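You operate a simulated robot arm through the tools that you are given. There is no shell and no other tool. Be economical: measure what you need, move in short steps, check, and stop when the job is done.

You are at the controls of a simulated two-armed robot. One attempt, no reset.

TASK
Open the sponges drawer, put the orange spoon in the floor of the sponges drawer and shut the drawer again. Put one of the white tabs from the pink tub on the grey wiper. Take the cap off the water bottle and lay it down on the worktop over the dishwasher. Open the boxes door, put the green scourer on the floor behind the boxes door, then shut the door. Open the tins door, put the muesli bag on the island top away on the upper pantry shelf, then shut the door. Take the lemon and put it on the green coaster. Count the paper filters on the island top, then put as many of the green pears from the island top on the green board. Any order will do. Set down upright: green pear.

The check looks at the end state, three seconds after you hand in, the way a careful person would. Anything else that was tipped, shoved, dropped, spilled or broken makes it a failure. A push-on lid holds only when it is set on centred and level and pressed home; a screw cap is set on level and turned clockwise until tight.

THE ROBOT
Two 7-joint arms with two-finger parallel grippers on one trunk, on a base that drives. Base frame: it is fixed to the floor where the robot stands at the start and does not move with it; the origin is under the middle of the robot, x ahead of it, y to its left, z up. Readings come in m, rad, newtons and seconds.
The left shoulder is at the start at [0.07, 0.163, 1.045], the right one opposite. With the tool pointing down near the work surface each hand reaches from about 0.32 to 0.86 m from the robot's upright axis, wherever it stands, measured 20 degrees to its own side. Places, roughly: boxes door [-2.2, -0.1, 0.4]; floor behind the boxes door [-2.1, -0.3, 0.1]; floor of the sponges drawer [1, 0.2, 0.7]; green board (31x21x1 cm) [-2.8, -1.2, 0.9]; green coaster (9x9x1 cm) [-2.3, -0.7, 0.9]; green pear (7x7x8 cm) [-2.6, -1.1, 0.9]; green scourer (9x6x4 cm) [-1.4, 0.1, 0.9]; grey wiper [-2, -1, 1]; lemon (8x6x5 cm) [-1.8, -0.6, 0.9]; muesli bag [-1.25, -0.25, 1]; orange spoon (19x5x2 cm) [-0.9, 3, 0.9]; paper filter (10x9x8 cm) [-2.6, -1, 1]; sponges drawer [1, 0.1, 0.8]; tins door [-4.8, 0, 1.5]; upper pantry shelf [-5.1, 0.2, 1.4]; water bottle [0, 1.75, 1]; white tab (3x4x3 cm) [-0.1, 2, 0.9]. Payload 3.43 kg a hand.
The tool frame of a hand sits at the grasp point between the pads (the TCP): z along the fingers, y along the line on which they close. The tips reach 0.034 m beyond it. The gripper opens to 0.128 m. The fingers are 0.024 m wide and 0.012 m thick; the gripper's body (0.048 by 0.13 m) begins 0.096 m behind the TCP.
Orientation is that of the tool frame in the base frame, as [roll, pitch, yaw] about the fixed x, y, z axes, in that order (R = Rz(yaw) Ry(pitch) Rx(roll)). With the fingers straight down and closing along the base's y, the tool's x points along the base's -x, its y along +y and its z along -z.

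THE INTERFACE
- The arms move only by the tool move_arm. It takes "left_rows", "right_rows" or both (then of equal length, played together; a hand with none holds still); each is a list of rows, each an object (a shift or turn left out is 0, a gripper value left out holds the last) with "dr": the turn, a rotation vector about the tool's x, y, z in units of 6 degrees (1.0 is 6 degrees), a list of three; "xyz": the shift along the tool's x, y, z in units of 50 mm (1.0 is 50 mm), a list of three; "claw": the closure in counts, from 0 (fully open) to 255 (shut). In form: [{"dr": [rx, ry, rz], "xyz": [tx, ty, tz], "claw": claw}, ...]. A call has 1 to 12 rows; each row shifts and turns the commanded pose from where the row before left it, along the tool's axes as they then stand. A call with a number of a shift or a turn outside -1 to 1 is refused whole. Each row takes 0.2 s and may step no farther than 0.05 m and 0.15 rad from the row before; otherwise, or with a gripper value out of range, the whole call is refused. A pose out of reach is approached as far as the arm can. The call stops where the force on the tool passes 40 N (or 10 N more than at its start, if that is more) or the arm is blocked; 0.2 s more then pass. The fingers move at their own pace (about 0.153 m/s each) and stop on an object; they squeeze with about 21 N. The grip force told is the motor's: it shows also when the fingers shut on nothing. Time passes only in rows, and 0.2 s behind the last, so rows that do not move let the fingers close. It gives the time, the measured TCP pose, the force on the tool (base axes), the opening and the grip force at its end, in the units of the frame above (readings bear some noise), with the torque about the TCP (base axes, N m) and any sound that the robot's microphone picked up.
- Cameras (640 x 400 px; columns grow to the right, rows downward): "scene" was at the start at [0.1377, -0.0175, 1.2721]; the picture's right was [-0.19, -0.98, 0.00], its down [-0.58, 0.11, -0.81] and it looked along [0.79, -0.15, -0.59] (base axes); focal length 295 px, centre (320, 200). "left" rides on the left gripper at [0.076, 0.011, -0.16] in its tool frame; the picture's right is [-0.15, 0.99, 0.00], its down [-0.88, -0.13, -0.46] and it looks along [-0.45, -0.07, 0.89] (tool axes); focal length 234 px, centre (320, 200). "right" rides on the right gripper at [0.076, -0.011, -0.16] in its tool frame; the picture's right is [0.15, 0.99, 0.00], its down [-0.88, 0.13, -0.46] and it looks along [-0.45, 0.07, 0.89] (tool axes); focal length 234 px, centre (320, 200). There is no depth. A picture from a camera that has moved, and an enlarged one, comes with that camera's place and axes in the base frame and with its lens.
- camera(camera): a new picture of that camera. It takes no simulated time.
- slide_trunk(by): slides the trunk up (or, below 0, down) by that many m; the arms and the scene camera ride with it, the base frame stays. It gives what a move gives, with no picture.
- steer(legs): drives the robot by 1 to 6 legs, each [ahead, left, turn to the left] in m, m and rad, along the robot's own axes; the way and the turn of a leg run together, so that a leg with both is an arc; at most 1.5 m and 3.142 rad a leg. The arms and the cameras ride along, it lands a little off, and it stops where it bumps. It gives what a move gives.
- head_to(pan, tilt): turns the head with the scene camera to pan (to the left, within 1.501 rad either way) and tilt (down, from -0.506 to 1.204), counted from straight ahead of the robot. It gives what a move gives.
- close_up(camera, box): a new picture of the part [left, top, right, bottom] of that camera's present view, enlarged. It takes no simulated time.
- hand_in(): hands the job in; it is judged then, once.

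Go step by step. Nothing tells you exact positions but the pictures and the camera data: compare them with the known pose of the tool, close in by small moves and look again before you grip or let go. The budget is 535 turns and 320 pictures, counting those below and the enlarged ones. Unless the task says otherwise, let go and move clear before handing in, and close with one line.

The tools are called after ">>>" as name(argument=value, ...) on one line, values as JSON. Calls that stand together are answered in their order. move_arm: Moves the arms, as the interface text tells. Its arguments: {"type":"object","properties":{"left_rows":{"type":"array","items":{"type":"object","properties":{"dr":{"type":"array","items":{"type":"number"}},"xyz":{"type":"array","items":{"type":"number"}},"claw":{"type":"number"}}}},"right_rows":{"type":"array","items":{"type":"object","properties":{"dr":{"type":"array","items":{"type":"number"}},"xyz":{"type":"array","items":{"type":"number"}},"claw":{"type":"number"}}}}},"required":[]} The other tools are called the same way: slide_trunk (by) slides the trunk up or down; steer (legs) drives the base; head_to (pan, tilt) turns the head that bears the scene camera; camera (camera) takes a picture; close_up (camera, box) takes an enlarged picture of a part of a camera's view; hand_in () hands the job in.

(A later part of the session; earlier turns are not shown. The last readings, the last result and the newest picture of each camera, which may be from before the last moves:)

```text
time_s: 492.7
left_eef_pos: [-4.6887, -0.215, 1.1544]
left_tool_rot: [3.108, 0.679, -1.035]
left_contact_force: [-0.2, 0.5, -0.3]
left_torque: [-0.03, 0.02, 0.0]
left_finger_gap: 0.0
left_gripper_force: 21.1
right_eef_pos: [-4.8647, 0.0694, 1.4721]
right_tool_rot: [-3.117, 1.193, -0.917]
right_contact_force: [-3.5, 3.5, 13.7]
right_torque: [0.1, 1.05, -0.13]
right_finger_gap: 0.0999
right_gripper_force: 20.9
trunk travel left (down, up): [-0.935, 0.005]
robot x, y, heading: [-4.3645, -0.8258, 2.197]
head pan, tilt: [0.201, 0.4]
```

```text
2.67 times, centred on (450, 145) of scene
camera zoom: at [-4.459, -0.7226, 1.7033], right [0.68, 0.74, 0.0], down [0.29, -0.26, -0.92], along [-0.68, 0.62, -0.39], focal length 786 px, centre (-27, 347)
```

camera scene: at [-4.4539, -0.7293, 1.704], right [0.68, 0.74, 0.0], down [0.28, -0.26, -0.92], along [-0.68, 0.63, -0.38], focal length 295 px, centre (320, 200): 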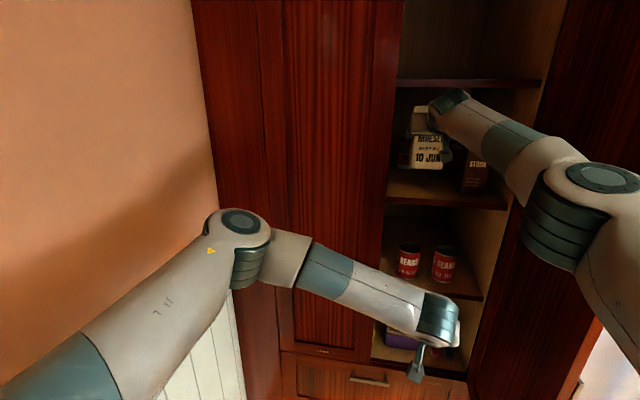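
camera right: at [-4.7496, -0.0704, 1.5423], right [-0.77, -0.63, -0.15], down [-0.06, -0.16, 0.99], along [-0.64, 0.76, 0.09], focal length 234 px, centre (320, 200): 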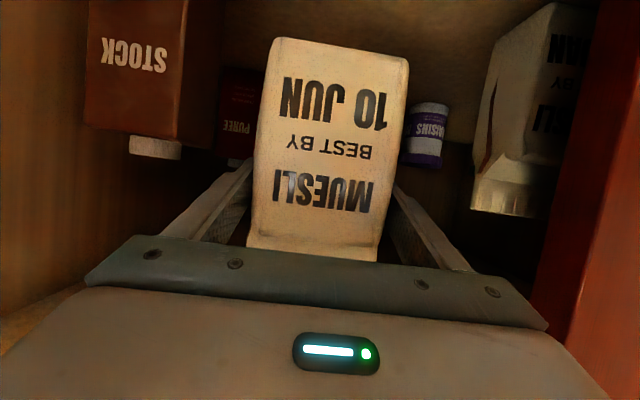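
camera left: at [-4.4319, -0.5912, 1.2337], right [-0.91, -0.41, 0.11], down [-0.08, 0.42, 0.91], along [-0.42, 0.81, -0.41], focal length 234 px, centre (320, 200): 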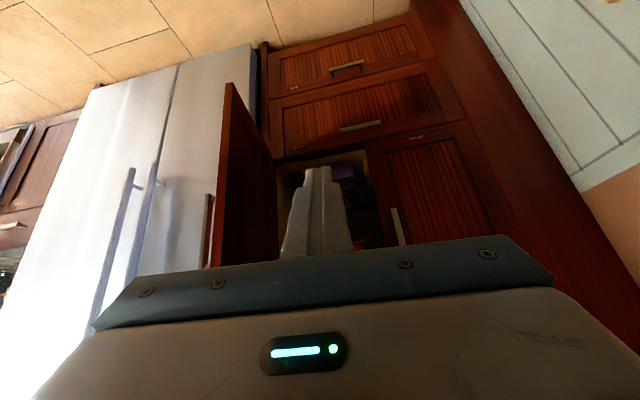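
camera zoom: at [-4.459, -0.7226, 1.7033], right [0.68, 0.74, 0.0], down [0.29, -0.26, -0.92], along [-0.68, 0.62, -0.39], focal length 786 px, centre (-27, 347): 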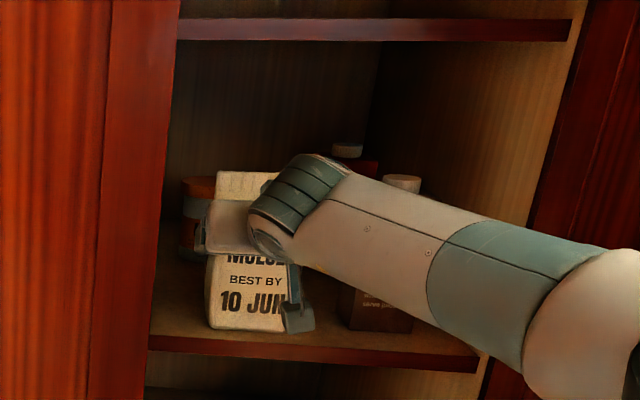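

Contact on the shelf. Ease up, open slightly, and withdraw straight back.

>>> move_arm(right_rows=[{"xyz": [-0.05, 0, -0.02]}, {"claw": 30}, {}, {}])

>>> move_arm(right_rows=[{"xyz": [0.18, 0, -0.46]}, {"xyz": [0.25, 0, -0.7]}, {"xyz": [0.25, 0, -0.7]}])

>>> close_up(camera="scene", box=[380, 70, 520, 220])

>>> camera(camera="right")

```text
time_s: 493.7
left_eef_pos: [-4.6893, -0.2131, 1.1536]
left_tool_rot: [3.109, 0.679, -1.035]
left_contact_force: [-0.2, 0.1, 0.0]
left_torque: [0.0, 0.0, -0.01]
left_finger_gap: 0.0
left_gripper_force: 21.5
right_eef_pos: [-4.8665, 0.0733, 1.4701]
right_tool_rot: [-3.113, 1.185, -0.915]
right_contact_force: [0.2, 0.4, -0.1]
right_torque: [0.01, 0.04, 0.02]
right_finger_gap: 0.1127
right_gripper_force: 0.1
trunk travel left (down, up): [-0.935, 0.005]
robot x, y, heading: [-4.3645, -0.8267, 2.196]
head pan, tilt: [0.201, 0.4]
```

```text
time_s: 494.5
left_eef_pos: [-4.6884, -0.2138, 1.1526]
left_tool_rot: [3.108, 0.678, -1.035]
left_contact_force: [-0.2, 0.4, -0.2]
left_torque: [-0.01, 0.0, 0.02]
left_finger_gap: 0.0
left_gripper_force: 20.9
right_eef_pos: [-4.8058, -0.0082, 1.4741]
right_tool_rot: [-3.116, 1.187, -0.915]
right_contact_force: [1.2, 0.3, -0.6]
right_torque: [0.0, 0.04, 0.01]
right_finger_gap: 0.1129
right_gripper_force: 0.1
trunk travel left (down, up): [-0.935, 0.005]
robot x, y, heading: [-4.3601, -0.8238, 2.201]
head pan, tilt: [0.201, 0.4]
```

```text
2.67 times, centred on (450, 145) of scene
camera zoom: at [-4.459, -0.7211, 1.7029], right [0.68, 0.74, 0.0], down [0.29, -0.26, -0.92], along [-0.68, 0.62, -0.39], focal length 786 px, centre (-27, 347)
```

zoom: 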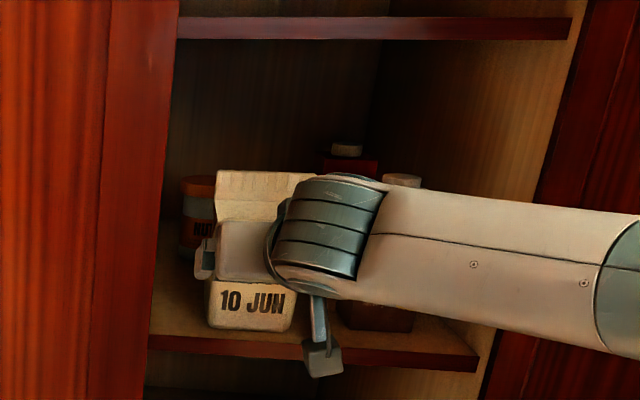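

```text
88 pictures are left
camera right: at [-4.6929, -0.1437, 1.4639], right [-0.76, -0.63, -0.15], down [-0.06, -0.16, 0.99], along [-0.64, 0.76, 0.08], focal length 234 px, centre (320, 200)
```

right: 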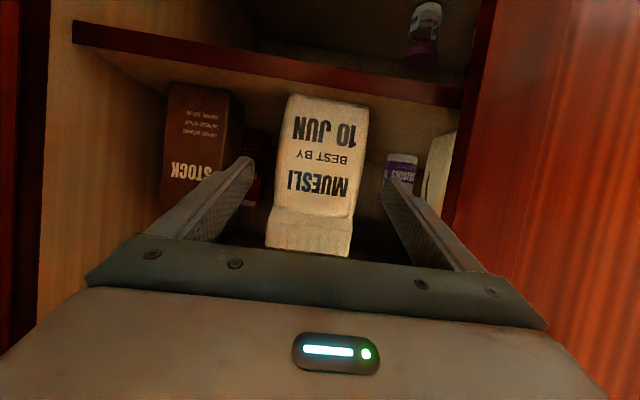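

Bag stands on the shelf. Back the robot straight out.

>>> steer(legs=[[-0.2, 0, 0]])

>>> camera(camera="scene")

```text
time_s: 496.1
left_eef_pos: [-4.5756, -0.3718, 1.1507]
left_tool_rot: [3.107, 0.673, -1.035]
left_contact_force: [0.0, 0.3, -0.4]
left_torque: [0.02, 0.0, 0.0]
left_finger_gap: 0.0001
left_gripper_force: 21.3
right_eef_pos: [-4.6933, -0.1655, 1.4691]
right_tool_rot: [-3.114, 1.182, -0.913]
right_contact_force: [-1.1, 0.3, 0.3]
right_torque: [-0.01, 0.01, 0.0]
right_finger_gap: 0.1129
right_gripper_force: 0.0
trunk travel left (down, up): [-0.935, 0.005]
robot x, y, heading: [-4.25, -0.9842, 2.2]
head pan, tilt: [0.201, 0.4]
```

```text
87 pictures are left
camera scene: at [-4.3467, -0.8774, 1.7022], right [0.68, 0.74, 0.0], down [0.29, -0.27, -0.92], along [-0.68, 0.62, -0.39], focal length 295 px, centre (320, 200)
```

scene: 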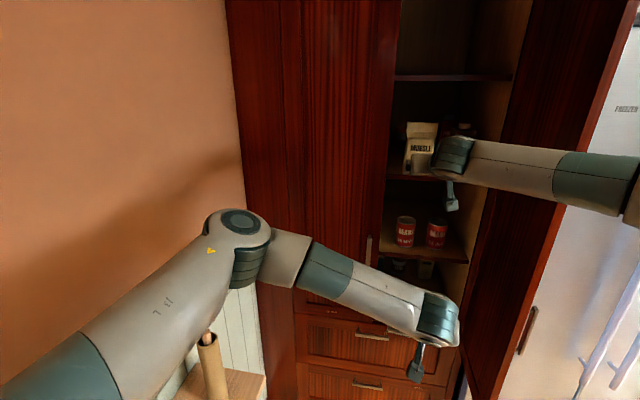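

Now to close the door: back up and strafe right so the right hand is on the door's outer side.

>>> steer(legs=[[-0.3, 0, 0], [0, -0.42, 0]])

>>> move_arm(right_rows=[{"claw": 255}, {}, {}])

>>> camera(camera="scene")

>>> camera(camera="right")

```text
time_s: 500.3
left_eef_pos: [-4.0726, -0.3856, 1.1538]
left_tool_rot: [3.11, 0.678, -1.034]
left_contact_force: [0.4, -0.8, 0.5]
left_torque: [0.01, 0.0, -0.05]
left_finger_gap: 0.0
left_gripper_force: 20.6
right_eef_pos: [-4.1888, -0.1796, 1.4731]
right_tool_rot: [-3.111, 1.185, -0.91]
right_contact_force: [0.5, -0.5, 0.6]
right_torque: [0.01, -0.02, -0.02]
right_finger_gap: 0.1129
right_gripper_force: 0.1
trunk travel left (down, up): [-0.935, 0.005]
robot x, y, heading: [-3.7448, -0.9967, 2.196]
head pan, tilt: [0.201, 0.4]
```

```text
time_s: 501.1
left_eef_pos: [-4.0716, -0.3826, 1.1525]
left_tool_rot: [3.109, 0.676, -1.035]
left_contact_force: [0.6, -0.4, -0.1]
left_torque: [-0.03, 0.01, 0.06]
left_finger_gap: 0.0
left_gripper_force: 20.8
right_eef_pos: [-4.1855, -0.1777, 1.4738]
right_tool_rot: [-3.115, 1.185, -0.915]
right_contact_force: [0.3, 0.2, 0.1]
right_torque: [0.02, 0.02, 0.02]
right_finger_gap: 0.0
right_gripper_force: 20.9
trunk travel left (down, up): [-0.935, 0.005]
robot x, y, heading: [-3.7487, -0.9943, 2.196]
head pan, tilt: [0.201, 0.4]
```

```text
86 pictures are left
camera scene: at [-3.8404, -0.8906, 1.7028], right [0.68, 0.74, 0.0], down [0.29, -0.26, -0.92], along [-0.68, 0.62, -0.39], focal length 295 px, centre (320, 200)
```

scene: 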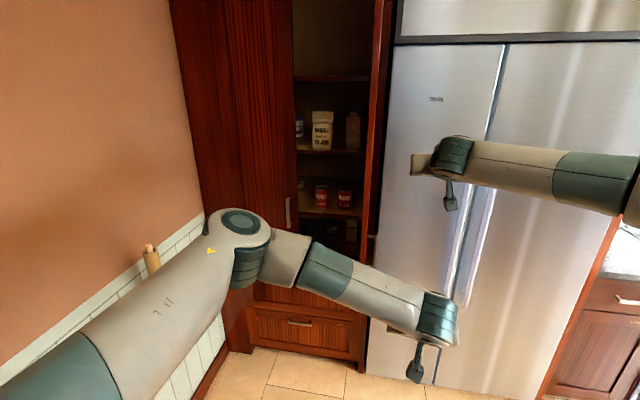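

```text
85 pictures are left
camera right: at [-4.0742, -0.313, 1.4629], right [-0.76, -0.63, -0.15], down [-0.06, -0.16, 0.99], along [-0.64, 0.76, 0.08], focal length 234 px, centre (320, 200)
```

right: 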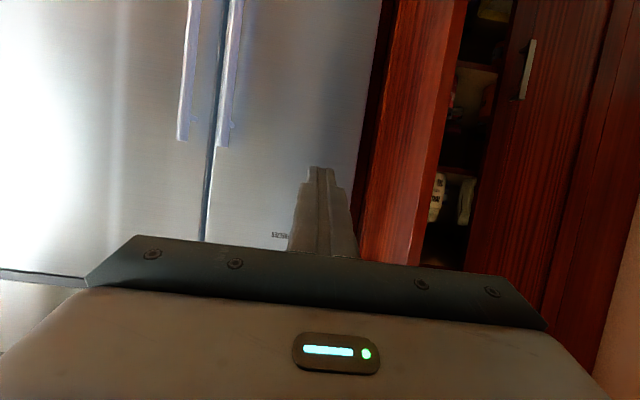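

Fist is right of the open door. Advance alongside it, then sweep left to swing it shut.

>>> move_arm(right_rows=[{"xyz": [-0.33, 0, 0.82]}, {"xyz": [-0.33, 0, 0.82]}, {"xyz": [-0.33, 0, 0.82]}, {"xyz": [-0.33, 0, 0.82]}, {"xyz": [-0.33, 0, 0.82]}, {"xyz": [0, 0.4, 0]}, {"xyz": [0, 0.4, 0]}, {"xyz": [0, 0.4, 0]}, {"xyz": [0, 0.4, 0]}, {"xyz": [0, 0.4, 0]}, {"xyz": [0, 0.4, 0]}, {"xyz": [0, 0.4, 0]}])

>>> camera(camera="scene")

```text
time_s: 503.7
left_eef_pos: [-4.0711, -0.3843, 1.154]
left_tool_rot: [3.108, 0.677, -1.037]
left_contact_force: [-0.3, 0.3, -1.1]
left_torque: [0.01, 0.01, 0.0]
left_finger_gap: 0.0
left_gripper_force: 20.8
right_eef_pos: [-4.3318, -0.1625, 1.4351]
right_tool_rot: [-3.113, 1.184, -0.915]
right_contact_force: [-0.2, -0.5, -0.9]
right_torque: [0.0, 0.01, 0.0]
right_finger_gap: 0.0002
right_gripper_force: 21.0
right hand out of reach, approached as far as the arm can: row 3, 4, 5, 6, 7, 8, 9, 10, 11, 12
trunk travel left (down, up): [-0.935, 0.005]
robot x, y, heading: [-3.7426, -0.9973, 2.198]
head pan, tilt: [0.201, 0.4]
```

```text
84 pictures are left
camera scene: at [-3.8417, -0.8915, 1.7028], right [0.68, 0.73, 0.0], down [0.29, -0.26, -0.92], along [-0.68, 0.62, -0.39], focal length 295 px, centre (320, 200)
```

scene: 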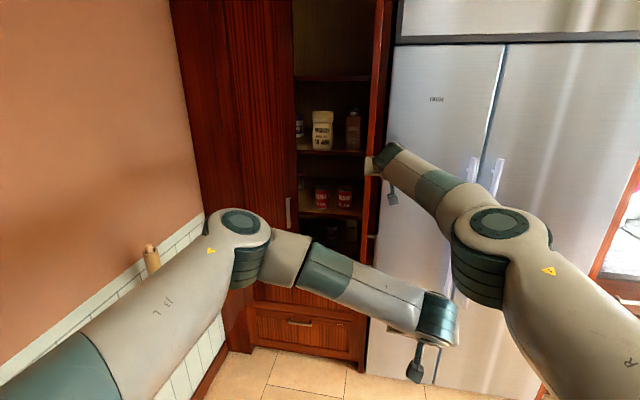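

Short of reach; shift the hand right, drive forward 0.2, then sweep.

>>> move_arm(right_rows=[{"xyz": [0.1, -0.7, -0.2]}, {"xyz": [0.1, -0.7, -0.2]}, {"xyz": [0, -0.7, 0]}])

>>> steer(legs=[[0.2, 0, 0]])

>>> move_arm(right_rows=[{"xyz": [0, 0.4, 0]}, {"xyz": [0, 0.4, 0]}, {"xyz": [0, 0.4, 0]}, {"xyz": [0, 0.4, 0]}, {"xyz": [0, 0.4, 0]}, {"xyz": [0, 0.4, 0]}, {"xyz": [0, 0.4, 0]}, {"xyz": [0, 0.4, 0]}])

>>> camera(camera="scene")

```text
time_s: 504.5
left_eef_pos: [-4.0718, -0.3852, 1.1535]
left_tool_rot: [3.108, 0.677, -1.034]
left_contact_force: [0.4, 0.0, 0.1]
left_torque: [-0.01, 0.01, 0.0]
left_finger_gap: 0.0
left_gripper_force: 21.2
right_eef_pos: [-4.2349, -0.1214, 1.4329]
right_tool_rot: [-3.116, 1.185, -0.914]
right_contact_force: [0.7, 0.2, -0.8]
right_torque: [-0.03, 0.0, -0.02]
right_finger_gap: 0.0
right_gripper_force: 20.8
trunk travel left (down, up): [-0.935, 0.005]
robot x, y, heading: [-3.7452, -0.9949, 2.197]
head pan, tilt: [0.201, 0.4]
```

```text
time_s: 506.1
left_eef_pos: [-4.1878, -0.2271, 1.1555]
left_tool_rot: [3.109, 0.681, -1.032]
left_contact_force: [-0.8, -0.5, 0.8]
left_torque: [0.03, -0.02, 0.01]
left_finger_gap: 0.0001
left_gripper_force: 21.3
right_eef_pos: [-4.3518, 0.0366, 1.438]
right_tool_rot: [-3.113, 1.189, -0.91]
right_contact_force: [0.1, -1.0, 1.2]
right_torque: [-0.03, -0.02, 0.0]
right_finger_gap: 0.0
right_gripper_force: 20.8
trunk travel left (down, up): [-0.935, 0.005]
robot x, y, heading: [-3.8635, -0.8333, 2.195]
head pan, tilt: [0.201, 0.4]
```

```text
time_s: 507.9
left_eef_pos: [-4.1903, -0.2249, 1.1526]
left_tool_rot: [3.109, 0.677, -1.031]
left_contact_force: [-1.0, -0.5, 0.2]
left_torque: [0.02, 0.02, -0.01]
left_finger_gap: 0.0003
left_gripper_force: 21.1
right_eef_pos: [-4.4848, -0.0559, 1.4322]
right_tool_rot: [-3.111, 1.186, -0.908]
right_contact_force: [-0.4, -0.1, 0.1]
right_torque: [0.03, 0.02, 0.01]
right_finger_gap: 0.0
right_gripper_force: 21.2
trunk travel left (down, up): [-0.935, 0.005]
robot x, y, heading: [-3.8602, -0.8351, 2.197]
head pan, tilt: [0.201, 0.4]
```

```text
83 pictures are left
camera scene: at [-3.9599, -0.732, 1.7029], right [0.68, 0.74, 0.0], down [0.29, -0.26, -0.92], along [-0.68, 0.62, -0.39], focal length 295 px, centre (320, 200)
```

scene: 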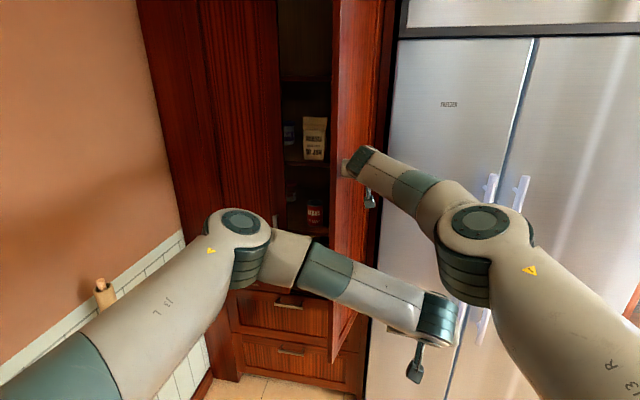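

Door is swinging shut. Push it further with a diagonal base move forward-left.

>>> steer(legs=[[0.1, 0.14, 0]])

>>> camera(camera="scene")

```text
time_s: 509.4
left_eef_pos: [-4.3557, -0.2241, 1.1542]
left_tool_rot: [3.107, 0.679, -1.039]
left_contact_force: [-0.3, -0.1, 0.0]
left_torque: [0.01, 0.04, 0.01]
left_finger_gap: 0.0001
left_gripper_force: 20.6
right_eef_pos: [-4.6488, -0.0527, 1.4327]
right_tool_rot: [-3.118, 1.187, -0.92]
right_contact_force: [-0.2, -0.8, 0.1]
right_torque: [0.0, 0.02, 0.04]
right_finger_gap: 0.0003
right_gripper_force: 21.0
trunk travel left (down, up): [-0.935, 0.005]
robot x, y, heading: [-4.0295, -0.834, 2.193]
head pan, tilt: [0.201, 0.4]
```

```text
82 pictures are left
camera scene: at [-4.1256, -0.7313, 1.7031], right [0.68, 0.73, 0.0], down [0.28, -0.26, -0.92], along [-0.68, 0.63, -0.39], focal length 295 px, centre (320, 200)
```

scene: 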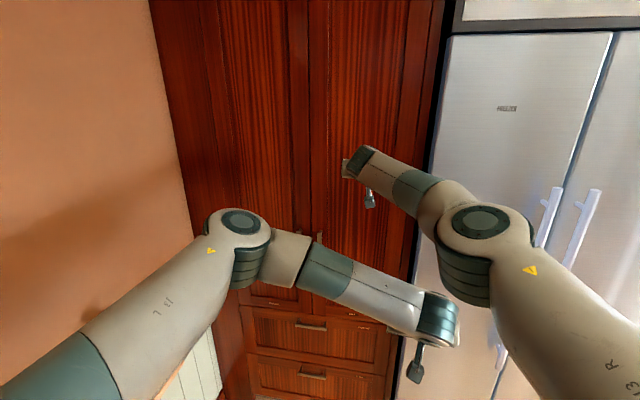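

The door looks closed. Press gently to ensure it's home.

>>> steer(legs=[[0.06, 0, 0]])

>>> move_arm(right_rows=[{"xyz": [-0.08, 0, 0.2]}, {"xyz": [-0.08, 0, 0.2]}, {"xyz": [-0.08, 0, 0.2]}, {"xyz": [-0.08, 0, 0.2]}])

>>> close_up(camera="scene", box=[220, 60, 460, 400])

```text
time_s: 510.3
left_eef_pos: [-4.3869, -0.1837, 1.1599]
left_tool_rot: [3.108, 0.685, -1.037]
left_contact_force: [0.8, 0.1, 0.5]
left_torque: [0.06, 0.0, 0.0]
left_finger_gap: 0.0
left_gripper_force: 20.8
right_eef_pos: [-4.6811, -0.0144, 1.4412]
right_tool_rot: [-3.111, 1.195, -0.914]
right_contact_force: [0.9, -0.9, -0.3]
right_torque: [-0.01, -0.05, -0.03]
right_finger_gap: 0.0
right_gripper_force: 21.3
trunk travel left (down, up): [-0.935, 0.005]
robot x, y, heading: [-4.0665, -0.7915, 2.196]
head pan, tilt: [0.201, 0.4]
```

```text
time_s: 511.3
left_eef_pos: [-4.394, -0.1754, 1.1531]
left_tool_rot: [3.11, 0.674, -1.038]
left_contact_force: [0.3, 0.2, 0.6]
left_torque: [0.0, -0.02, 0.01]
left_finger_gap: 0.0
left_gripper_force: 21.2
right_eef_pos: [-4.6898, 0.001, 1.4299]
right_tool_rot: [-3.109, 1.186, -0.911]
right_contact_force: [0.2, 0.0, 0.5]
right_torque: [0.01, -0.02, -0.04]
right_finger_gap: 0.0002
right_gripper_force: 20.6
right hand out of reach, approached as far as the arm can: row 1, 2, 3, 4
trunk travel left (down, up): [-0.935, 0.005]
robot x, y, heading: [-4.0683, -0.7903, 2.194]
head pan, tilt: [0.201, 0.4]
```

```text
1.18 times, centred on (340, 230) of scene
camera zoom: at [-4.1669, -0.683, 1.7025], right [0.68, 0.73, 0.0], down [0.29, -0.27, -0.92], along [-0.68, 0.63, -0.39], focal length 347 px, centre (296, 165)
```

zoom: 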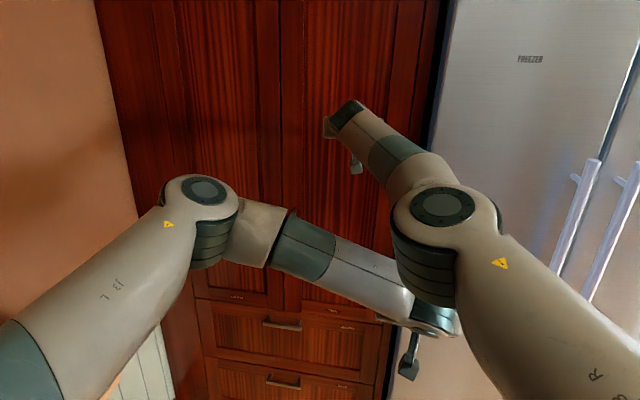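

>>> steer(legs=[[0.04, 0, 0]])

>>> camera(camera="scene")

```text
time_s: 512.3
left_eef_pos: [-4.4133, -0.1466, 1.1534]
left_tool_rot: [3.107, 0.678, -1.04]
left_contact_force: [0.3, 0.1, -0.2]
left_torque: [0.0, 0.0, 0.0]
left_finger_gap: 0.0
left_gripper_force: 21.0
right_eef_pos: [-4.7062, 0.0268, 1.4345]
right_tool_rot: [-3.11, 1.18, -0.92]
right_contact_force: [5.0, -6.7, 2.1]
right_torque: [0.1, -0.03, 0.0]
right_finger_gap: 0.0
right_gripper_force: 21.5
trunk travel left (down, up): [-0.935, 0.005]
robot x, y, heading: [-4.0891, -0.7534, 2.19]
head pan, tilt: [0.201, 0.4]
stopped in leg 1: the force on the tool passed its limit (the readings are from after the stop); the commanded pose is now the measured one
```

```text
80 pictures are left
camera scene: at [-4.183, -0.6549, 1.7031], right [0.68, 0.73, 0.0], down [0.28, -0.26, -0.92], along [-0.68, 0.63, -0.39], focal length 295 px, centre (320, 200)
```

scene: 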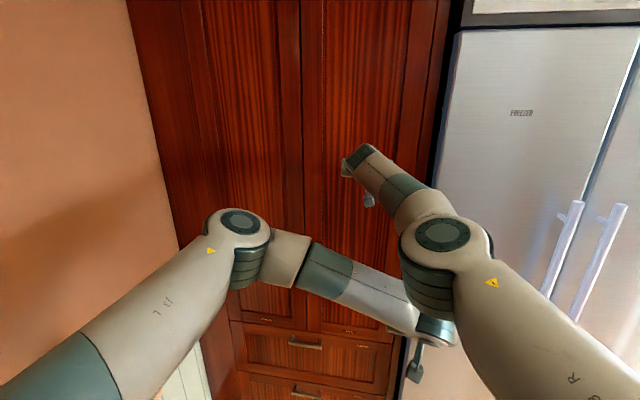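

TINS door is fully shut. Back off and return both hands to a compact, downward pose.

>>> steer(legs=[[-0.3, -0.1, 0]])

>>> move_arm(right_rows=[{"dr": [0, 1, 0], "xyz": [0.2, 0, -0.4]}, {"dr": [0, 1, 0], "xyz": [0.2, 0, -0.4]}, {"dr": [0, 1, 0], "xyz": [0.3, 0, -0.3]}, {"dr": [0, 1, 0], "xyz": [0.3, 0, -0.3]}, {"dr": [0, 1, 0]}, {"dr": [0, 1, 0]}, {"dr": [0, 1, 0]}, {"dr": [0, 1, 0]}, {"dr": [0, 1, 0]}, {"dr": [0, 1, 0]}, {"dr": [0, 1, 0]}, {"dr": [0, 0.27, 0], "claw": 0}], left_rows=[{"dr": [0, 1, 0]}, {"dr": [0, 1, 0]}, {"dr": [0, 1, 0]}, {"dr": [0, 1, 0]}, {"dr": [0, 1, 0]}, {"dr": [0, 1, 0]}, {"dr": [0, 0.46, 0]}, {"xyz": [0.5, 0.5, 0]}, {"xyz": [0.5, 0.5, 0]}, {}, {}, {"claw": 0}])

>>> move_arm(right_rows=[{"xyz": [0.9, 0, 0]}, {"xyz": [0.9, 0, 0]}, {"xyz": [0.9, 0, 0]}, {"xyz": [0.9, 0, 0]}])

>>> camera(camera="scene")

```text
time_s: 514.4
left_eef_pos: [-4.164, -0.3249, 1.1513]
left_tool_rot: [3.108, 0.675, -1.041]
left_contact_force: [0.8, 0.1, -0.8]
left_torque: [0.04, -0.03, 0.0]
left_finger_gap: 0.0004
left_gripper_force: 21.2
right_eef_pos: [-4.4542, -0.1498, 1.4302]
right_tool_rot: [-3.11, 1.177, -0.925]
right_contact_force: [0.2, 0.2, 0.0]
right_torque: [0.05, 0.0, 0.02]
right_finger_gap: 0.0002
right_gripper_force: 20.7
trunk travel left (down, up): [-0.935, 0.005]
robot x, y, heading: [-3.836, -0.9379, 2.191]
head pan, tilt: [0.201, 0.4]
```

```text
time_s: 517.0
left_eef_pos: [-4.1781, -0.397, 1.1557]
left_tool_rot: [3.114, -0.001, -1.021]
left_contact_force: [-0.4, 0.6, -0.1]
left_torque: [0.0, 0.03, -0.02]
left_finger_gap: 0.1154
left_gripper_force: 0.1
right_eef_pos: [-4.354, -0.2879, 1.3862]
right_tool_rot: [-3.131, 0.275, -0.95]
right_contact_force: [-0.5, -0.5, 0.1]
right_torque: [0.01, -0.05, 0.0]
right_finger_gap: 0.116
right_gripper_force: 0.1
right hand out of reach, approached as far as the arm can: row 1, 2, 3, 5, 6, 7, 8, 9, 10, 11, 12
trunk travel left (down, up): [-0.935, 0.005]
robot x, y, heading: [-3.8385, -0.9406, 2.187]
head pan, tilt: [0.201, 0.4]
```

```text
time_s: 517.9
left_eef_pos: [-4.1705, -0.3998, 1.1553]
left_tool_rot: [3.114, -0.002, -1.036]
left_contact_force: [0.0, 0.5, -0.2]
left_torque: [0.02, 0.05, 0.0]
left_finger_gap: 0.128
left_gripper_force: 0.0
right_eef_pos: [-4.2704, -0.394, 1.3558]
right_tool_rot: [-3.131, 0.294, -0.949]
right_contact_force: [-6.1, 9.7, 2.3]
right_torque: [-0.41, -0.51, 0.99]
right_finger_gap: 0.128
right_gripper_force: 0.0
trunk travel left (down, up): [-0.935, 0.005]
robot x, y, heading: [-3.8429, -0.9399, 2.19]
head pan, tilt: [0.201, 0.4]
stopped in row 4 (right hand): the force on the tool passed its limit (the readings are from after the stop); the commanded pose is now the measured one
```

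```text
79 pictures are left
camera scene: at [-3.9325, -0.8352, 1.7029], right [0.68, 0.73, 0.0], down [0.28, -0.27, -0.92], along [-0.67, 0.63, -0.39], focal length 295 px, centre (320, 200)
```

scene: 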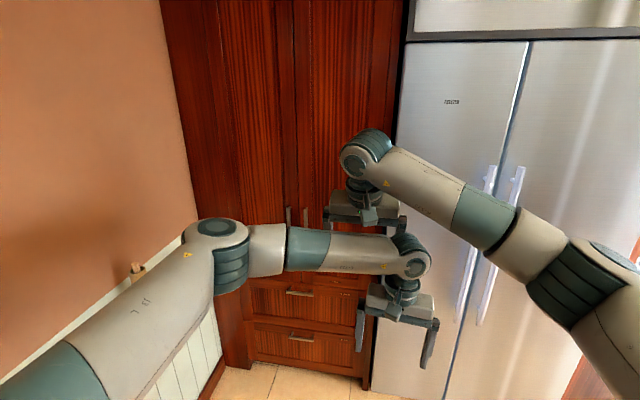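

The hands are crossing; separate them laterally.

>>> move_arm(right_rows=[{"xyz": [-0.3, -0.5, -0.4]}, {"xyz": [0, -0.9, 0]}, {"xyz": [0, -0.9, 0]}, {"xyz": [0, -0.9, 0]}, {"xyz": [0, -0.9, 0]}, {"xyz": [0, -0.9, 0]}])

>>> move_arm(left_rows=[{"xyz": [0.3, 0.6, 0]}, {"xyz": [0.6, 0.6, 0]}, {"xyz": [0.6, 0.6, 0]}, {"xyz": [0.6, 0, 0]}, {"xyz": [0.6, 0, 0]}], right_rows=[{"dr": [0, 1, 0], "xyz": [0.6, 0, 0]}, {"dr": [0, 1, 0], "xyz": [0.6, 0, 0]}, {"dr": [0, 0.7, 0], "xyz": [0.6, 0, 0]}, {"xyz": [0.6, 0, 0]}, {"xyz": [0.6, 0, 0]}])

>>> camera(camera="scene")

```text
time_s: 519.3
left_eef_pos: [-4.1705, -0.3981, 1.1546]
left_tool_rot: [3.112, -0.002, -1.033]
left_contact_force: [-0.2, 0.7, 0.9]
left_torque: [0.0, 0.02, -0.04]
left_finger_gap: 0.1281
left_gripper_force: 0.0
right_eef_pos: [-4.0724, -0.2417, 1.3784]
right_tool_rot: [-3.13, 0.29, -0.947]
right_contact_force: [0.1, 0.6, 0.7]
right_torque: [-0.01, 0.04, 0.0]
right_finger_gap: 0.1282
right_gripper_force: 0.1
trunk travel left (down, up): [-0.935, 0.005]
robot x, y, heading: [-3.8413, -0.938, 2.187]
head pan, tilt: [0.201, 0.4]
```

```text
time_s: 520.5
left_eef_pos: [-4.1786, -0.5642, 1.1572]
left_tool_rot: [3.114, 0.0, -1.034]
left_contact_force: [0.8, -0.5, 0.4]
left_torque: [0.02, 0.0, 0.0]
left_finger_gap: 0.1282
left_gripper_force: 0.2
right_eef_pos: [-3.9842, -0.3622, 1.366]
right_tool_rot: [-3.131, 0.01, -0.953]
right_contact_force: [0.2, 0.8, 0.3]
right_torque: [0.04, 0.02, -0.03]
right_finger_gap: 0.1278
right_gripper_force: 0.1
trunk travel left (down, up): [-0.935, 0.005]
robot x, y, heading: [-3.839, -0.9389, 2.188]
head pan, tilt: [0.201, 0.4]
```

```text
78 pictures are left
camera scene: at [-3.9318, -0.8362, 1.7031], right [0.68, 0.73, 0.0], down [0.28, -0.27, -0.92], along [-0.67, 0.63, -0.39], focal length 295 px, centre (320, 200)
```

scene: 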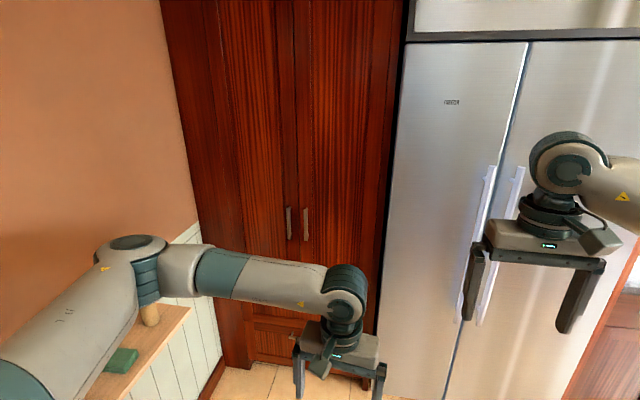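

Drive clear and turn around to face the island from the aisle.

>>> steer(legs=[[0.36, 0, 0], [0, -0.7, 0]])

>>> steer(legs=[[0, 0, -1.57], [0, 0, -1.57]])

>>> steer(legs=[[0, 1.0, 0], [0, 0.9, 0]])

>>> head_to(pan=0.2, tilt=0.7)

>>> camera(camera="scene")

```text
time_s: 526.2
left_eef_pos: [-3.8125, 0.1208, 1.1559]
left_tool_rot: [3.115, -0.002, -1.038]
left_contact_force: [-0.2, 0.6, -0.9]
left_torque: [0.0, -0.04, 0.02]
left_finger_gap: 0.1281
left_gripper_force: 0.0
right_eef_pos: [-3.617, 0.3222, 1.3647]
right_tool_rot: [-3.131, 0.007, -0.955]
right_contact_force: [-0.3, 0.0, 0.0]
right_torque: [0.01, -0.04, 0.0]
right_finger_gap: 0.1281
right_gripper_force: 0.1
trunk travel left (down, up): [-0.935, 0.005]
robot x, y, heading: [-3.4715, -0.2605, 2.183]
head pan, tilt: [0.201, 0.4]
```

```text
time_s: 534.3
left_eef_pos: [-3.1368, -0.6386, 1.157]
left_tool_rot: [3.114, -0.003, 2.081]
left_contact_force: [-0.7, 0.2, -0.3]
left_torque: [-0.02, -0.01, 0.0]
left_finger_gap: 0.1279
left_gripper_force: 0.0
right_eef_pos: [-3.336, -0.835, 1.365]
right_tool_rot: [-3.13, 0.007, 2.164]
right_contact_force: [0.0, 0.4, -0.7]
right_torque: [0.01, 0.0, 0.0]
right_finger_gap: 0.1279
right_gripper_force: 0.1
trunk travel left (down, up): [-0.935, 0.005]
robot x, y, heading: [-3.4699, -0.2529, -0.98]
head pan, tilt: [0.201, 0.4]
```

```text
time_s: 543.8
left_eef_pos: [-1.5684, 0.4233, 1.1551]
left_tool_rot: [3.113, -0.001, 2.083]
left_contact_force: [0.4, -0.3, -0.8]
left_torque: [-0.02, 0.0, -0.01]
left_finger_gap: 0.1279
left_gripper_force: 0.0
right_eef_pos: [-1.7662, 0.2271, 1.3651]
right_tool_rot: [-3.131, 0.007, 2.161]
right_contact_force: [-0.9, 0.4, 0.3]
right_torque: [0.02, -0.02, -0.01]
right_finger_gap: 0.1283
right_gripper_force: 0.0
trunk travel left (down, up): [-0.935, 0.005]
robot x, y, heading: [-1.902, 0.8079, -0.983]
head pan, tilt: [0.201, 0.4]
```

```text
time_s: 544.6
left_eef_pos: [-1.5664, 0.4248, 1.1555]
left_tool_rot: [3.115, -0.001, 2.081]
left_contact_force: [-0.9, -0.7, 0.3]
left_torque: [-0.01, -0.03, -0.01]
left_finger_gap: 0.1278
left_gripper_force: 0.0
right_eef_pos: [-1.7647, 0.228, 1.3646]
right_tool_rot: [-3.13, 0.006, 2.16]
right_contact_force: [0.3, 0.4, -0.3]
right_torque: [0.0, 0.02, 0.04]
right_finger_gap: 0.1278
right_gripper_force: 0.0
trunk travel left (down, up): [-0.935, 0.005]
robot x, y, heading: [-1.9001, 0.8067, -0.982]
head pan, tilt: [0.201, 0.7]
```

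```text
77 pictures are left
camera scene: at [-1.8077, 0.7061, 1.676], right [-0.7, -0.71, 0.0], down [-0.46, 0.45, -0.77], along [0.54, -0.54, -0.64], focal length 295 px, centre (320, 200)
```

scene: 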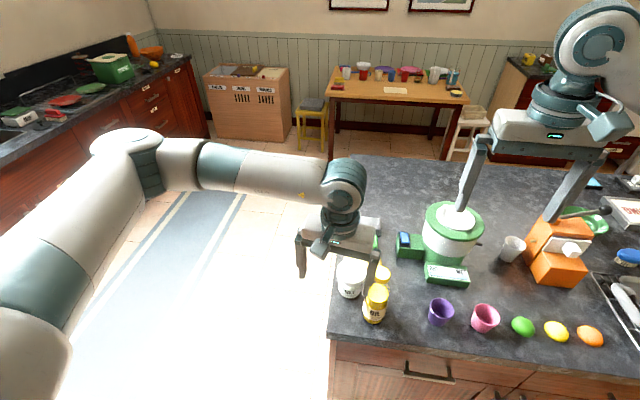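

I'm near the island's near end. Raise the left hand away for a clear view of the scourers.

>>> move_arm(left_rows=[{"xyz": [0.3, 0, -0.9]}, {"xyz": [0.5, 0.5, -0.6]}, {"xyz": [0.5, 0.7, 0]}, {"xyz": [0.5, 0.7, 0]}])

>>> head_to(pan=0.05, tilt=0.75)

>>> camera(camera="scene")

```text
time_s: 545.6
left_eef_pos: [-1.5298, 0.5509, 1.2376]
left_tool_rot: [3.115, -0.001, 2.078]
left_contact_force: [0.6, 0.5, -0.1]
left_torque: [-0.03, -0.04, -0.04]
left_finger_gap: 0.128
left_gripper_force: 0.1
right_eef_pos: [-1.7646, 0.2296, 1.3646]
right_tool_rot: [-3.131, 0.009, 2.162]
right_contact_force: [0.1, -0.6, -0.7]
right_torque: [-0.01, 0.03, -0.01]
right_finger_gap: 0.1279
right_gripper_force: 0.1
trunk travel left (down, up): [-0.935, 0.005]
robot x, y, heading: [-1.8968, 0.811, -0.981]
head pan, tilt: [0.201, 0.7]
```

```text
time_s: 546.3
left_eef_pos: [-1.5298, 0.5491, 1.2362]
left_tool_rot: [3.114, -0.002, 2.079]
left_contact_force: [-0.4, 0.4, -0.3]
left_torque: [-0.04, -0.01, -0.01]
left_finger_gap: 0.1281
left_gripper_force: 0.1
right_eef_pos: [-1.7653, 0.2284, 1.3649]
right_tool_rot: [-3.13, 0.01, 2.16]
right_contact_force: [0.7, -0.3, 0.1]
right_torque: [0.0, 0.02, -0.01]
right_finger_gap: 0.1277
right_gripper_force: 0.0
trunk travel left (down, up): [-0.935, 0.005]
robot x, y, heading: [-1.9005, 0.81, -0.984]
head pan, tilt: [0.051, 0.75]
```

```text
76 pictures are left
camera scene: at [-1.8189, 0.7, 1.6718], right [-0.8, -0.6, 0.0], down [-0.41, 0.55, -0.73], along [0.44, -0.59, -0.68], focal length 295 px, centre (320, 200)
```

scene: 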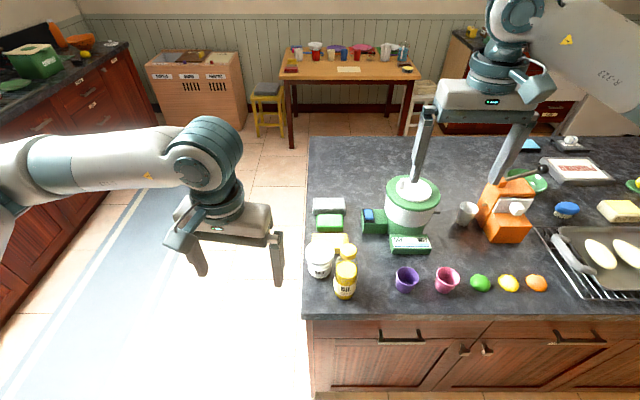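

Clear view. Zoom on the scourers.

>>> close_up(camera="scene", box=[290, 180, 450, 310])

```text
3.08 times, centred on (370, 245) of scene
camera zoom: at [-1.8189, 0.7, 1.6718], right [-0.8, -0.6, 0.0], down [-0.41, 0.55, -0.73], along [0.44, -0.59, -0.68], focal length 906 px, centre (166, 62)
```

zoom: 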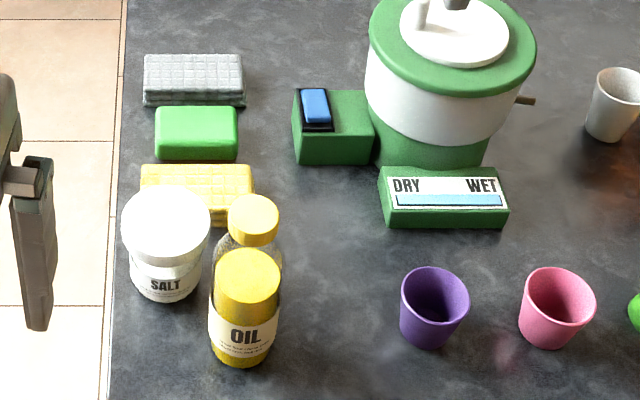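

The green scourer's centre is near (-1.443, 0.142), 9 cm along the front. Drive 18 cm closer, lower the trunk some, and bring the left hand above it.

>>> steer(legs=[[0.18, 0, 0.03]])

>>> slide_trunk(by=-0.15)

>>> camera(camera="scene")

```text
time_s: 547.8
left_eef_pos: [-1.4209, 0.4127, 1.2378]
left_tool_rot: [3.114, 0.003, 2.111]
left_contact_force: [0.1, 0.2, 0.4]
left_torque: [-0.03, -0.01, -0.05]
left_finger_gap: 0.1281
left_gripper_force: 0.1
right_eef_pos: [-1.6439, 0.0839, 1.3672]
right_tool_rot: [-3.131, 0.009, 2.193]
right_contact_force: [-0.3, 0.7, 0.7]
right_torque: [-0.06, -0.03, 0.0]
right_finger_gap: 0.1283
right_gripper_force: 0.0
trunk travel left (down, up): [-0.935, 0.005]
robot x, y, heading: [-1.792, 0.6568, -0.949]
head pan, tilt: [0.051, 0.75]
```

```text
time_s: 549.6
left_eef_pos: [-1.4188, 0.4115, 1.0863]
left_tool_rot: [3.113, -0.002, 2.112]
left_contact_force: [0.4, 0.5, 0.1]
left_torque: [-0.01, 0.01, 0.02]
left_finger_gap: 0.1279
left_gripper_force: 0.1
right_eef_pos: [-1.643, 0.0814, 1.2147]
right_tool_rot: [-3.132, 0.009, 2.193]
right_contact_force: [-0.7, -0.1, 0.6]
right_torque: [-0.01, -0.01, 0.03]
right_finger_gap: 0.1279
right_gripper_force: 0.1
trunk travel left (down, up): [-0.785, 0.155]
robot x, y, heading: [-1.7909, 0.6561, -0.948]
head pan, tilt: [0.051, 0.75]
```

```text
74 pictures are left
camera scene: at [-1.7111, 0.551, 1.5219], right [-0.78, -0.62, 0.0], down [-0.42, 0.53, -0.73], along [0.46, -0.57, -0.68], focal length 295 px, centre (320, 200)
```

scene: 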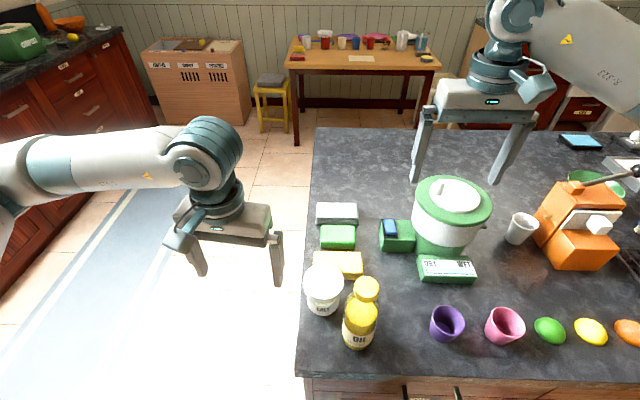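

Go forward beside the island end, then right to above the scourer.

>>> move_arm(left_rows=[{"dr": [0, 0, -0.5], "xyz": [-0.84, 0.07, 0]}, {"xyz": [-0.84, 0.07, 0]}, {"xyz": [-0.84, 0.07, 0]}, {"xyz": [-0.84, 0.07, 0]}, {"xyz": [-0.84, 0.07, 0]}, {"xyz": [-0.05, -0.88, 0]}, {"xyz": [-0.05, -0.88, 0]}, {"xyz": [-0.05, -0.88, 0]}, {"xyz": [-0.05, -0.88, 0]}])

>>> camera(camera="left")

```text
time_s: 551.6
left_eef_pos: [-1.4315, 0.1349, 1.0822]
left_tool_rot: [3.113, 0.001, 2.164]
left_contact_force: [-0.9, 0.8, 0.4]
left_torque: [0.02, -0.03, 0.02]
left_finger_gap: 0.1277
left_gripper_force: 0.1
right_eef_pos: [-1.6443, 0.0802, 1.214]
right_tool_rot: [-3.133, 0.009, 2.195]
right_contact_force: [-0.6, 0.0, -0.2]
right_torque: [0.03, -0.05, 0.01]
right_finger_gap: 0.1281
right_gripper_force: 0.1
trunk travel left (down, up): [-0.785, 0.155]
robot x, y, heading: [-1.7915, 0.6565, -0.953]
head pan, tilt: [0.051, 0.75]
```

```text
73 pictures are left
camera left: at [-1.4678, 0.2016, 1.2432], right [0.9, 0.43, 0.03], down [0.37, -0.81, 0.45], along [0.22, -0.4, -0.89], focal length 234 px, centre (320, 200)
```

left: 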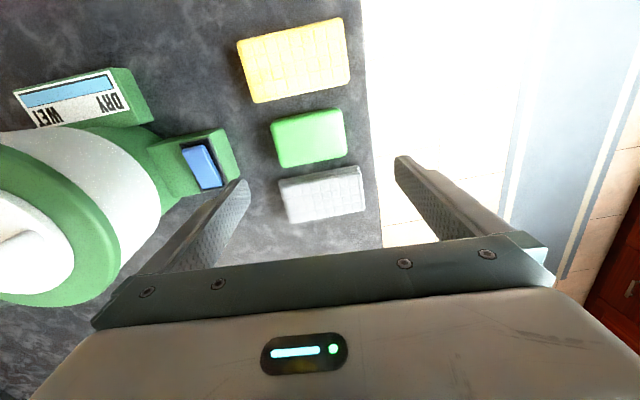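

Small correction and descend around the scourer.

>>> move_arm(left_rows=[{"xyz": [0.28, -0.13, 0.5], "claw": 32}, {"xyz": [0, 0, 0.9]}, {"xyz": [0, 0, 0.7]}])

>>> camera(camera="left")

```text
time_s: 552.4
left_eef_pos: [-1.4414, 0.1465, 0.9758]
left_tool_rot: [3.114, 0.0, 2.164]
left_contact_force: [-0.4, -0.4, -0.3]
left_torque: [0.0, -0.02, 0.0]
left_finger_gap: 0.1118
left_gripper_force: 0.0
right_eef_pos: [-1.6418, 0.0812, 1.2144]
right_tool_rot: [-3.129, 0.007, 2.196]
right_contact_force: [0.5, -0.3, 0.1]
right_torque: [0.01, 0.01, -0.02]
right_finger_gap: 0.1277
right_gripper_force: 0.0
trunk travel left (down, up): [-0.785, 0.155]
robot x, y, heading: [-1.7968, 0.6514, -0.951]
head pan, tilt: [0.051, 0.75]
```

```text
72 pictures are left
camera left: at [-1.478, 0.2143, 1.1369], right [0.9, 0.43, 0.03], down [0.37, -0.81, 0.45], along [0.22, -0.4, -0.89], focal length 234 px, centre (320, 200)
```

left: 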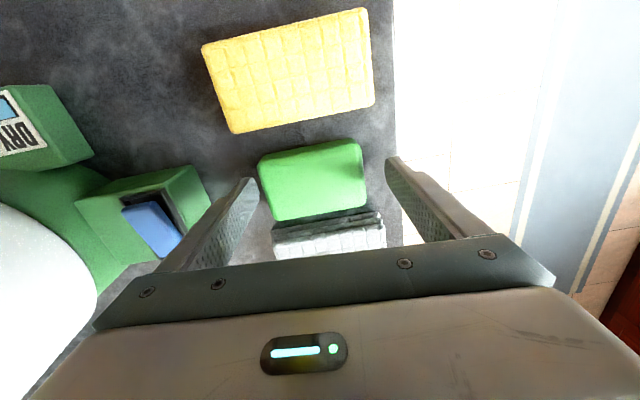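

>>> move_arm(left_rows=[{"xyz": [0, 0, 0.24]}, {"claw": 255}, {}, {}, {"xyz": [0, 0, -0.4]}, {"xyz": [0, 0, -0.9]}, {"xyz": [0, 0, -0.9]}, {"xyz": [0, 0, -0.9]}])

>>> camera(camera="left")

```text
time_s: 554.2
left_eef_pos: [-1.4439, 0.1454, 1.1153]
left_tool_rot: [3.114, 0.0, 2.164]
left_contact_force: [-0.6, -0.2, 0.3]
left_torque: [0.01, -0.04, -0.01]
left_finger_gap: 0.089
left_gripper_force: 21.1
right_eef_pos: [-1.6433, 0.0806, 1.2157]
right_tool_rot: [-3.13, 0.009, 2.194]
right_contact_force: [-0.6, -0.6, -0.3]
right_torque: [0.03, -0.01, 0.01]
right_finger_gap: 0.1282
right_gripper_force: 0.2
trunk travel left (down, up): [-0.785, 0.155]
robot x, y, heading: [-1.7924, 0.6571, -0.948]
head pan, tilt: [0.051, 0.75]
```

```text
71 pictures are left
camera left: at [-1.481, 0.212, 1.2763], right [0.9, 0.43, 0.03], down [0.37, -0.81, 0.45], along [0.22, -0.4, -0.89], focal length 234 px, centre (320, 200)
```

left: 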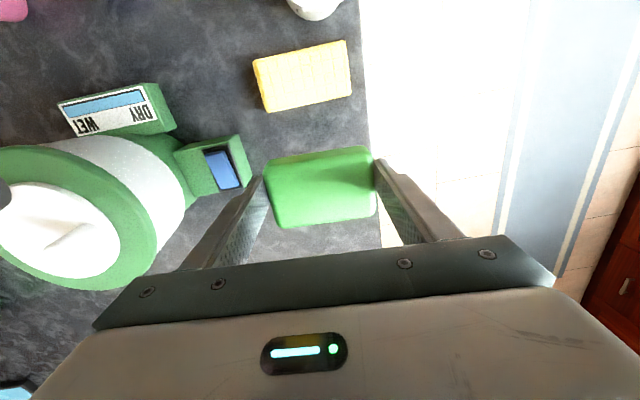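

Scourer held. Raise, back out, and reposition for the boxes door.

>>> move_arm(left_rows=[{"xyz": [0, 0, -0.9]}, {"xyz": [0, 0, -0.9]}], right_rows=[{"xyz": [0.5, 0, -0.5]}, {"xyz": [0.5, 0, -0.3]}])

>>> steer(legs=[[-0.4, 0, 0], [0, -0.35, 0]])

>>> head_to(pan=-0.2, tilt=0.9)

>>> camera(camera="scene")

```text
time_s: 554.8
left_eef_pos: [-1.4484, 0.1443, 1.2078]
left_tool_rot: [3.114, 0.001, 2.161]
left_contact_force: [-0.4, 0.0, 0.2]
left_torque: [-0.02, -0.04, 0.02]
left_finger_gap: 0.0888
left_gripper_force: 20.8
right_eef_pos: [-1.6749, 0.1229, 1.2554]
right_tool_rot: [-3.131, 0.01, 2.192]
right_contact_force: [1.2, 0.1, -0.1]
right_torque: [-0.02, -0.02, 0.02]
right_finger_gap: 0.128
right_gripper_force: 0.2
trunk travel left (down, up): [-0.785, 0.155]
robot x, y, heading: [-1.7933, 0.658, -0.947]
head pan, tilt: [0.051, 0.75]
```

```text
time_s: 559.1
left_eef_pos: [-1.9575, 0.2583, 1.2061]
left_tool_rot: [3.115, 0.001, 2.166]
left_contact_force: [-0.1, -0.2, -0.2]
left_torque: [-0.01, 0.04, 0.0]
left_finger_gap: 0.0888
left_gripper_force: 21.1
right_eef_pos: [-2.1833, 0.2362, 1.2542]
right_tool_rot: [-3.129, 0.009, 2.193]
right_contact_force: [0.1, 0.1, 0.4]
right_torque: [-0.04, 0.05, -0.03]
right_finger_gap: 0.1279
right_gripper_force: 0.0
trunk travel left (down, up): [-0.785, 0.155]
robot x, y, heading: [-2.3055, 0.774, -0.945]
head pan, tilt: [0.051, 0.75]
```

```text
time_s: 559.9
left_eef_pos: [-1.9585, 0.2564, 1.2054]
left_tool_rot: [3.113, 0.0, 2.167]
left_contact_force: [0.5, 0.6, -1.2]
left_torque: [0.04, -0.02, -0.04]
left_finger_gap: 0.0889
left_gripper_force: 21.2
right_eef_pos: [-2.1841, 0.2355, 1.2539]
right_tool_rot: [-3.131, 0.01, 2.193]
right_contact_force: [0.3, 0.3, 0.8]
right_torque: [-0.04, -0.01, -0.01]
right_finger_gap: 0.1281
right_gripper_force: 0.0
trunk travel left (down, up): [-0.785, 0.155]
robot x, y, heading: [-2.3095, 0.7745, -0.946]
head pan, tilt: [-0.201, 0.901]
```

```text
70 pictures are left
camera scene: at [-2.2446, 0.6597, 1.5098], right [-0.91, -0.41, 0.0], down [-0.32, 0.71, -0.62], along [0.26, -0.57, -0.78], focal length 295 px, centre (320, 200)
```

scene: 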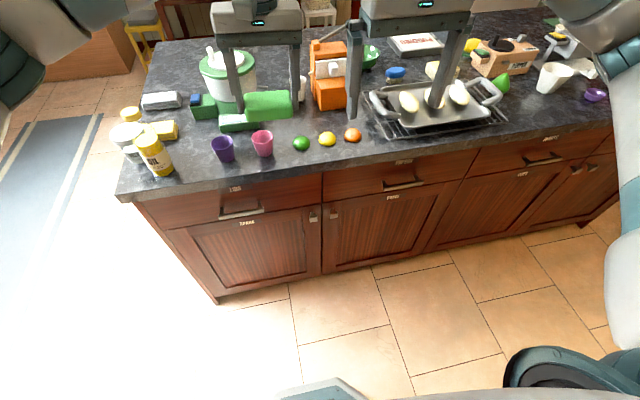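

Knob of BOXES door at about (-2.03, 0.075, 0.635). Back up slightly, lower the trunk, and look again.

>>> steer(legs=[[-0.12, 0, 0]])

>>> slide_trunk(by=-0.45)

>>> head_to(pan=-0.25, tilt=0.5)

>>> camera(camera="scene")

```text
time_s: 561.1
left_eef_pos: [-2.0245, 0.3548, 1.2038]
left_tool_rot: [3.114, -0.002, 2.169]
left_contact_force: [0.0, -0.1, -0.4]
left_torque: [0.02, 0.02, -0.01]
left_finger_gap: 0.0888
left_gripper_force: 21.5
right_eef_pos: [-2.2525, 0.3315, 1.2526]
right_tool_rot: [-3.13, 0.008, 2.2]
right_contact_force: [0.7, -0.3, 0.1]
right_torque: [0.0, 0.03, 0.03]
right_finger_gap: 0.128
right_gripper_force: 0.1
trunk travel left (down, up): [-0.785, 0.155]
robot x, y, heading: [-2.3769, 0.8698, -0.947]
head pan, tilt: [-0.201, 0.901]
```

```text
refused: -0.45 is not a number from -0.4 to 0.4
```

```text
time_s: 562.0
left_eef_pos: [-2.0255, 0.3567, 1.2064]
left_tool_rot: [3.112, 0.0, 2.169]
left_contact_force: [0.6, -0.3, -0.1]
left_torque: [0.01, -0.02, -0.01]
left_finger_gap: 0.0887
left_gripper_force: 21.5
right_eef_pos: [-2.2528, 0.3333, 1.2541]
right_tool_rot: [-3.131, 0.008, 2.2]
right_contact_force: [-0.6, -0.5, 0.1]
right_torque: [0.01, -0.02, 0.01]
right_finger_gap: 0.1279
right_gripper_force: 0.0
trunk travel left (down, up): [-0.785, 0.155]
robot x, y, heading: [-2.3779, 0.8707, -0.944]
head pan, tilt: [-0.25, 0.499]
```

```text
69 pictures are left
camera scene: at [-2.3121, 0.7426, 1.5437], right [-0.93, -0.37, 0.0], down [-0.18, 0.45, -0.88], along [0.32, -0.82, -0.48], focal length 295 px, centre (320, 200)
```

scene: 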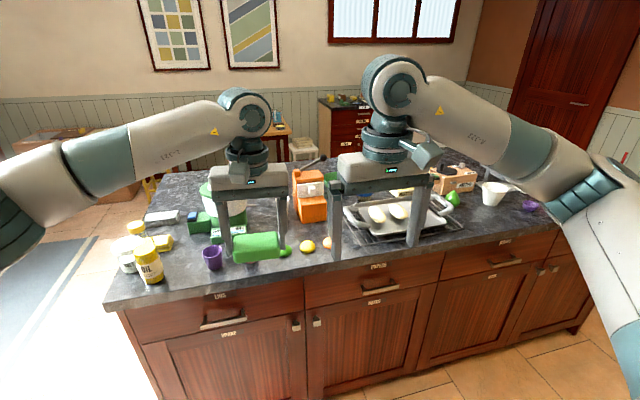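

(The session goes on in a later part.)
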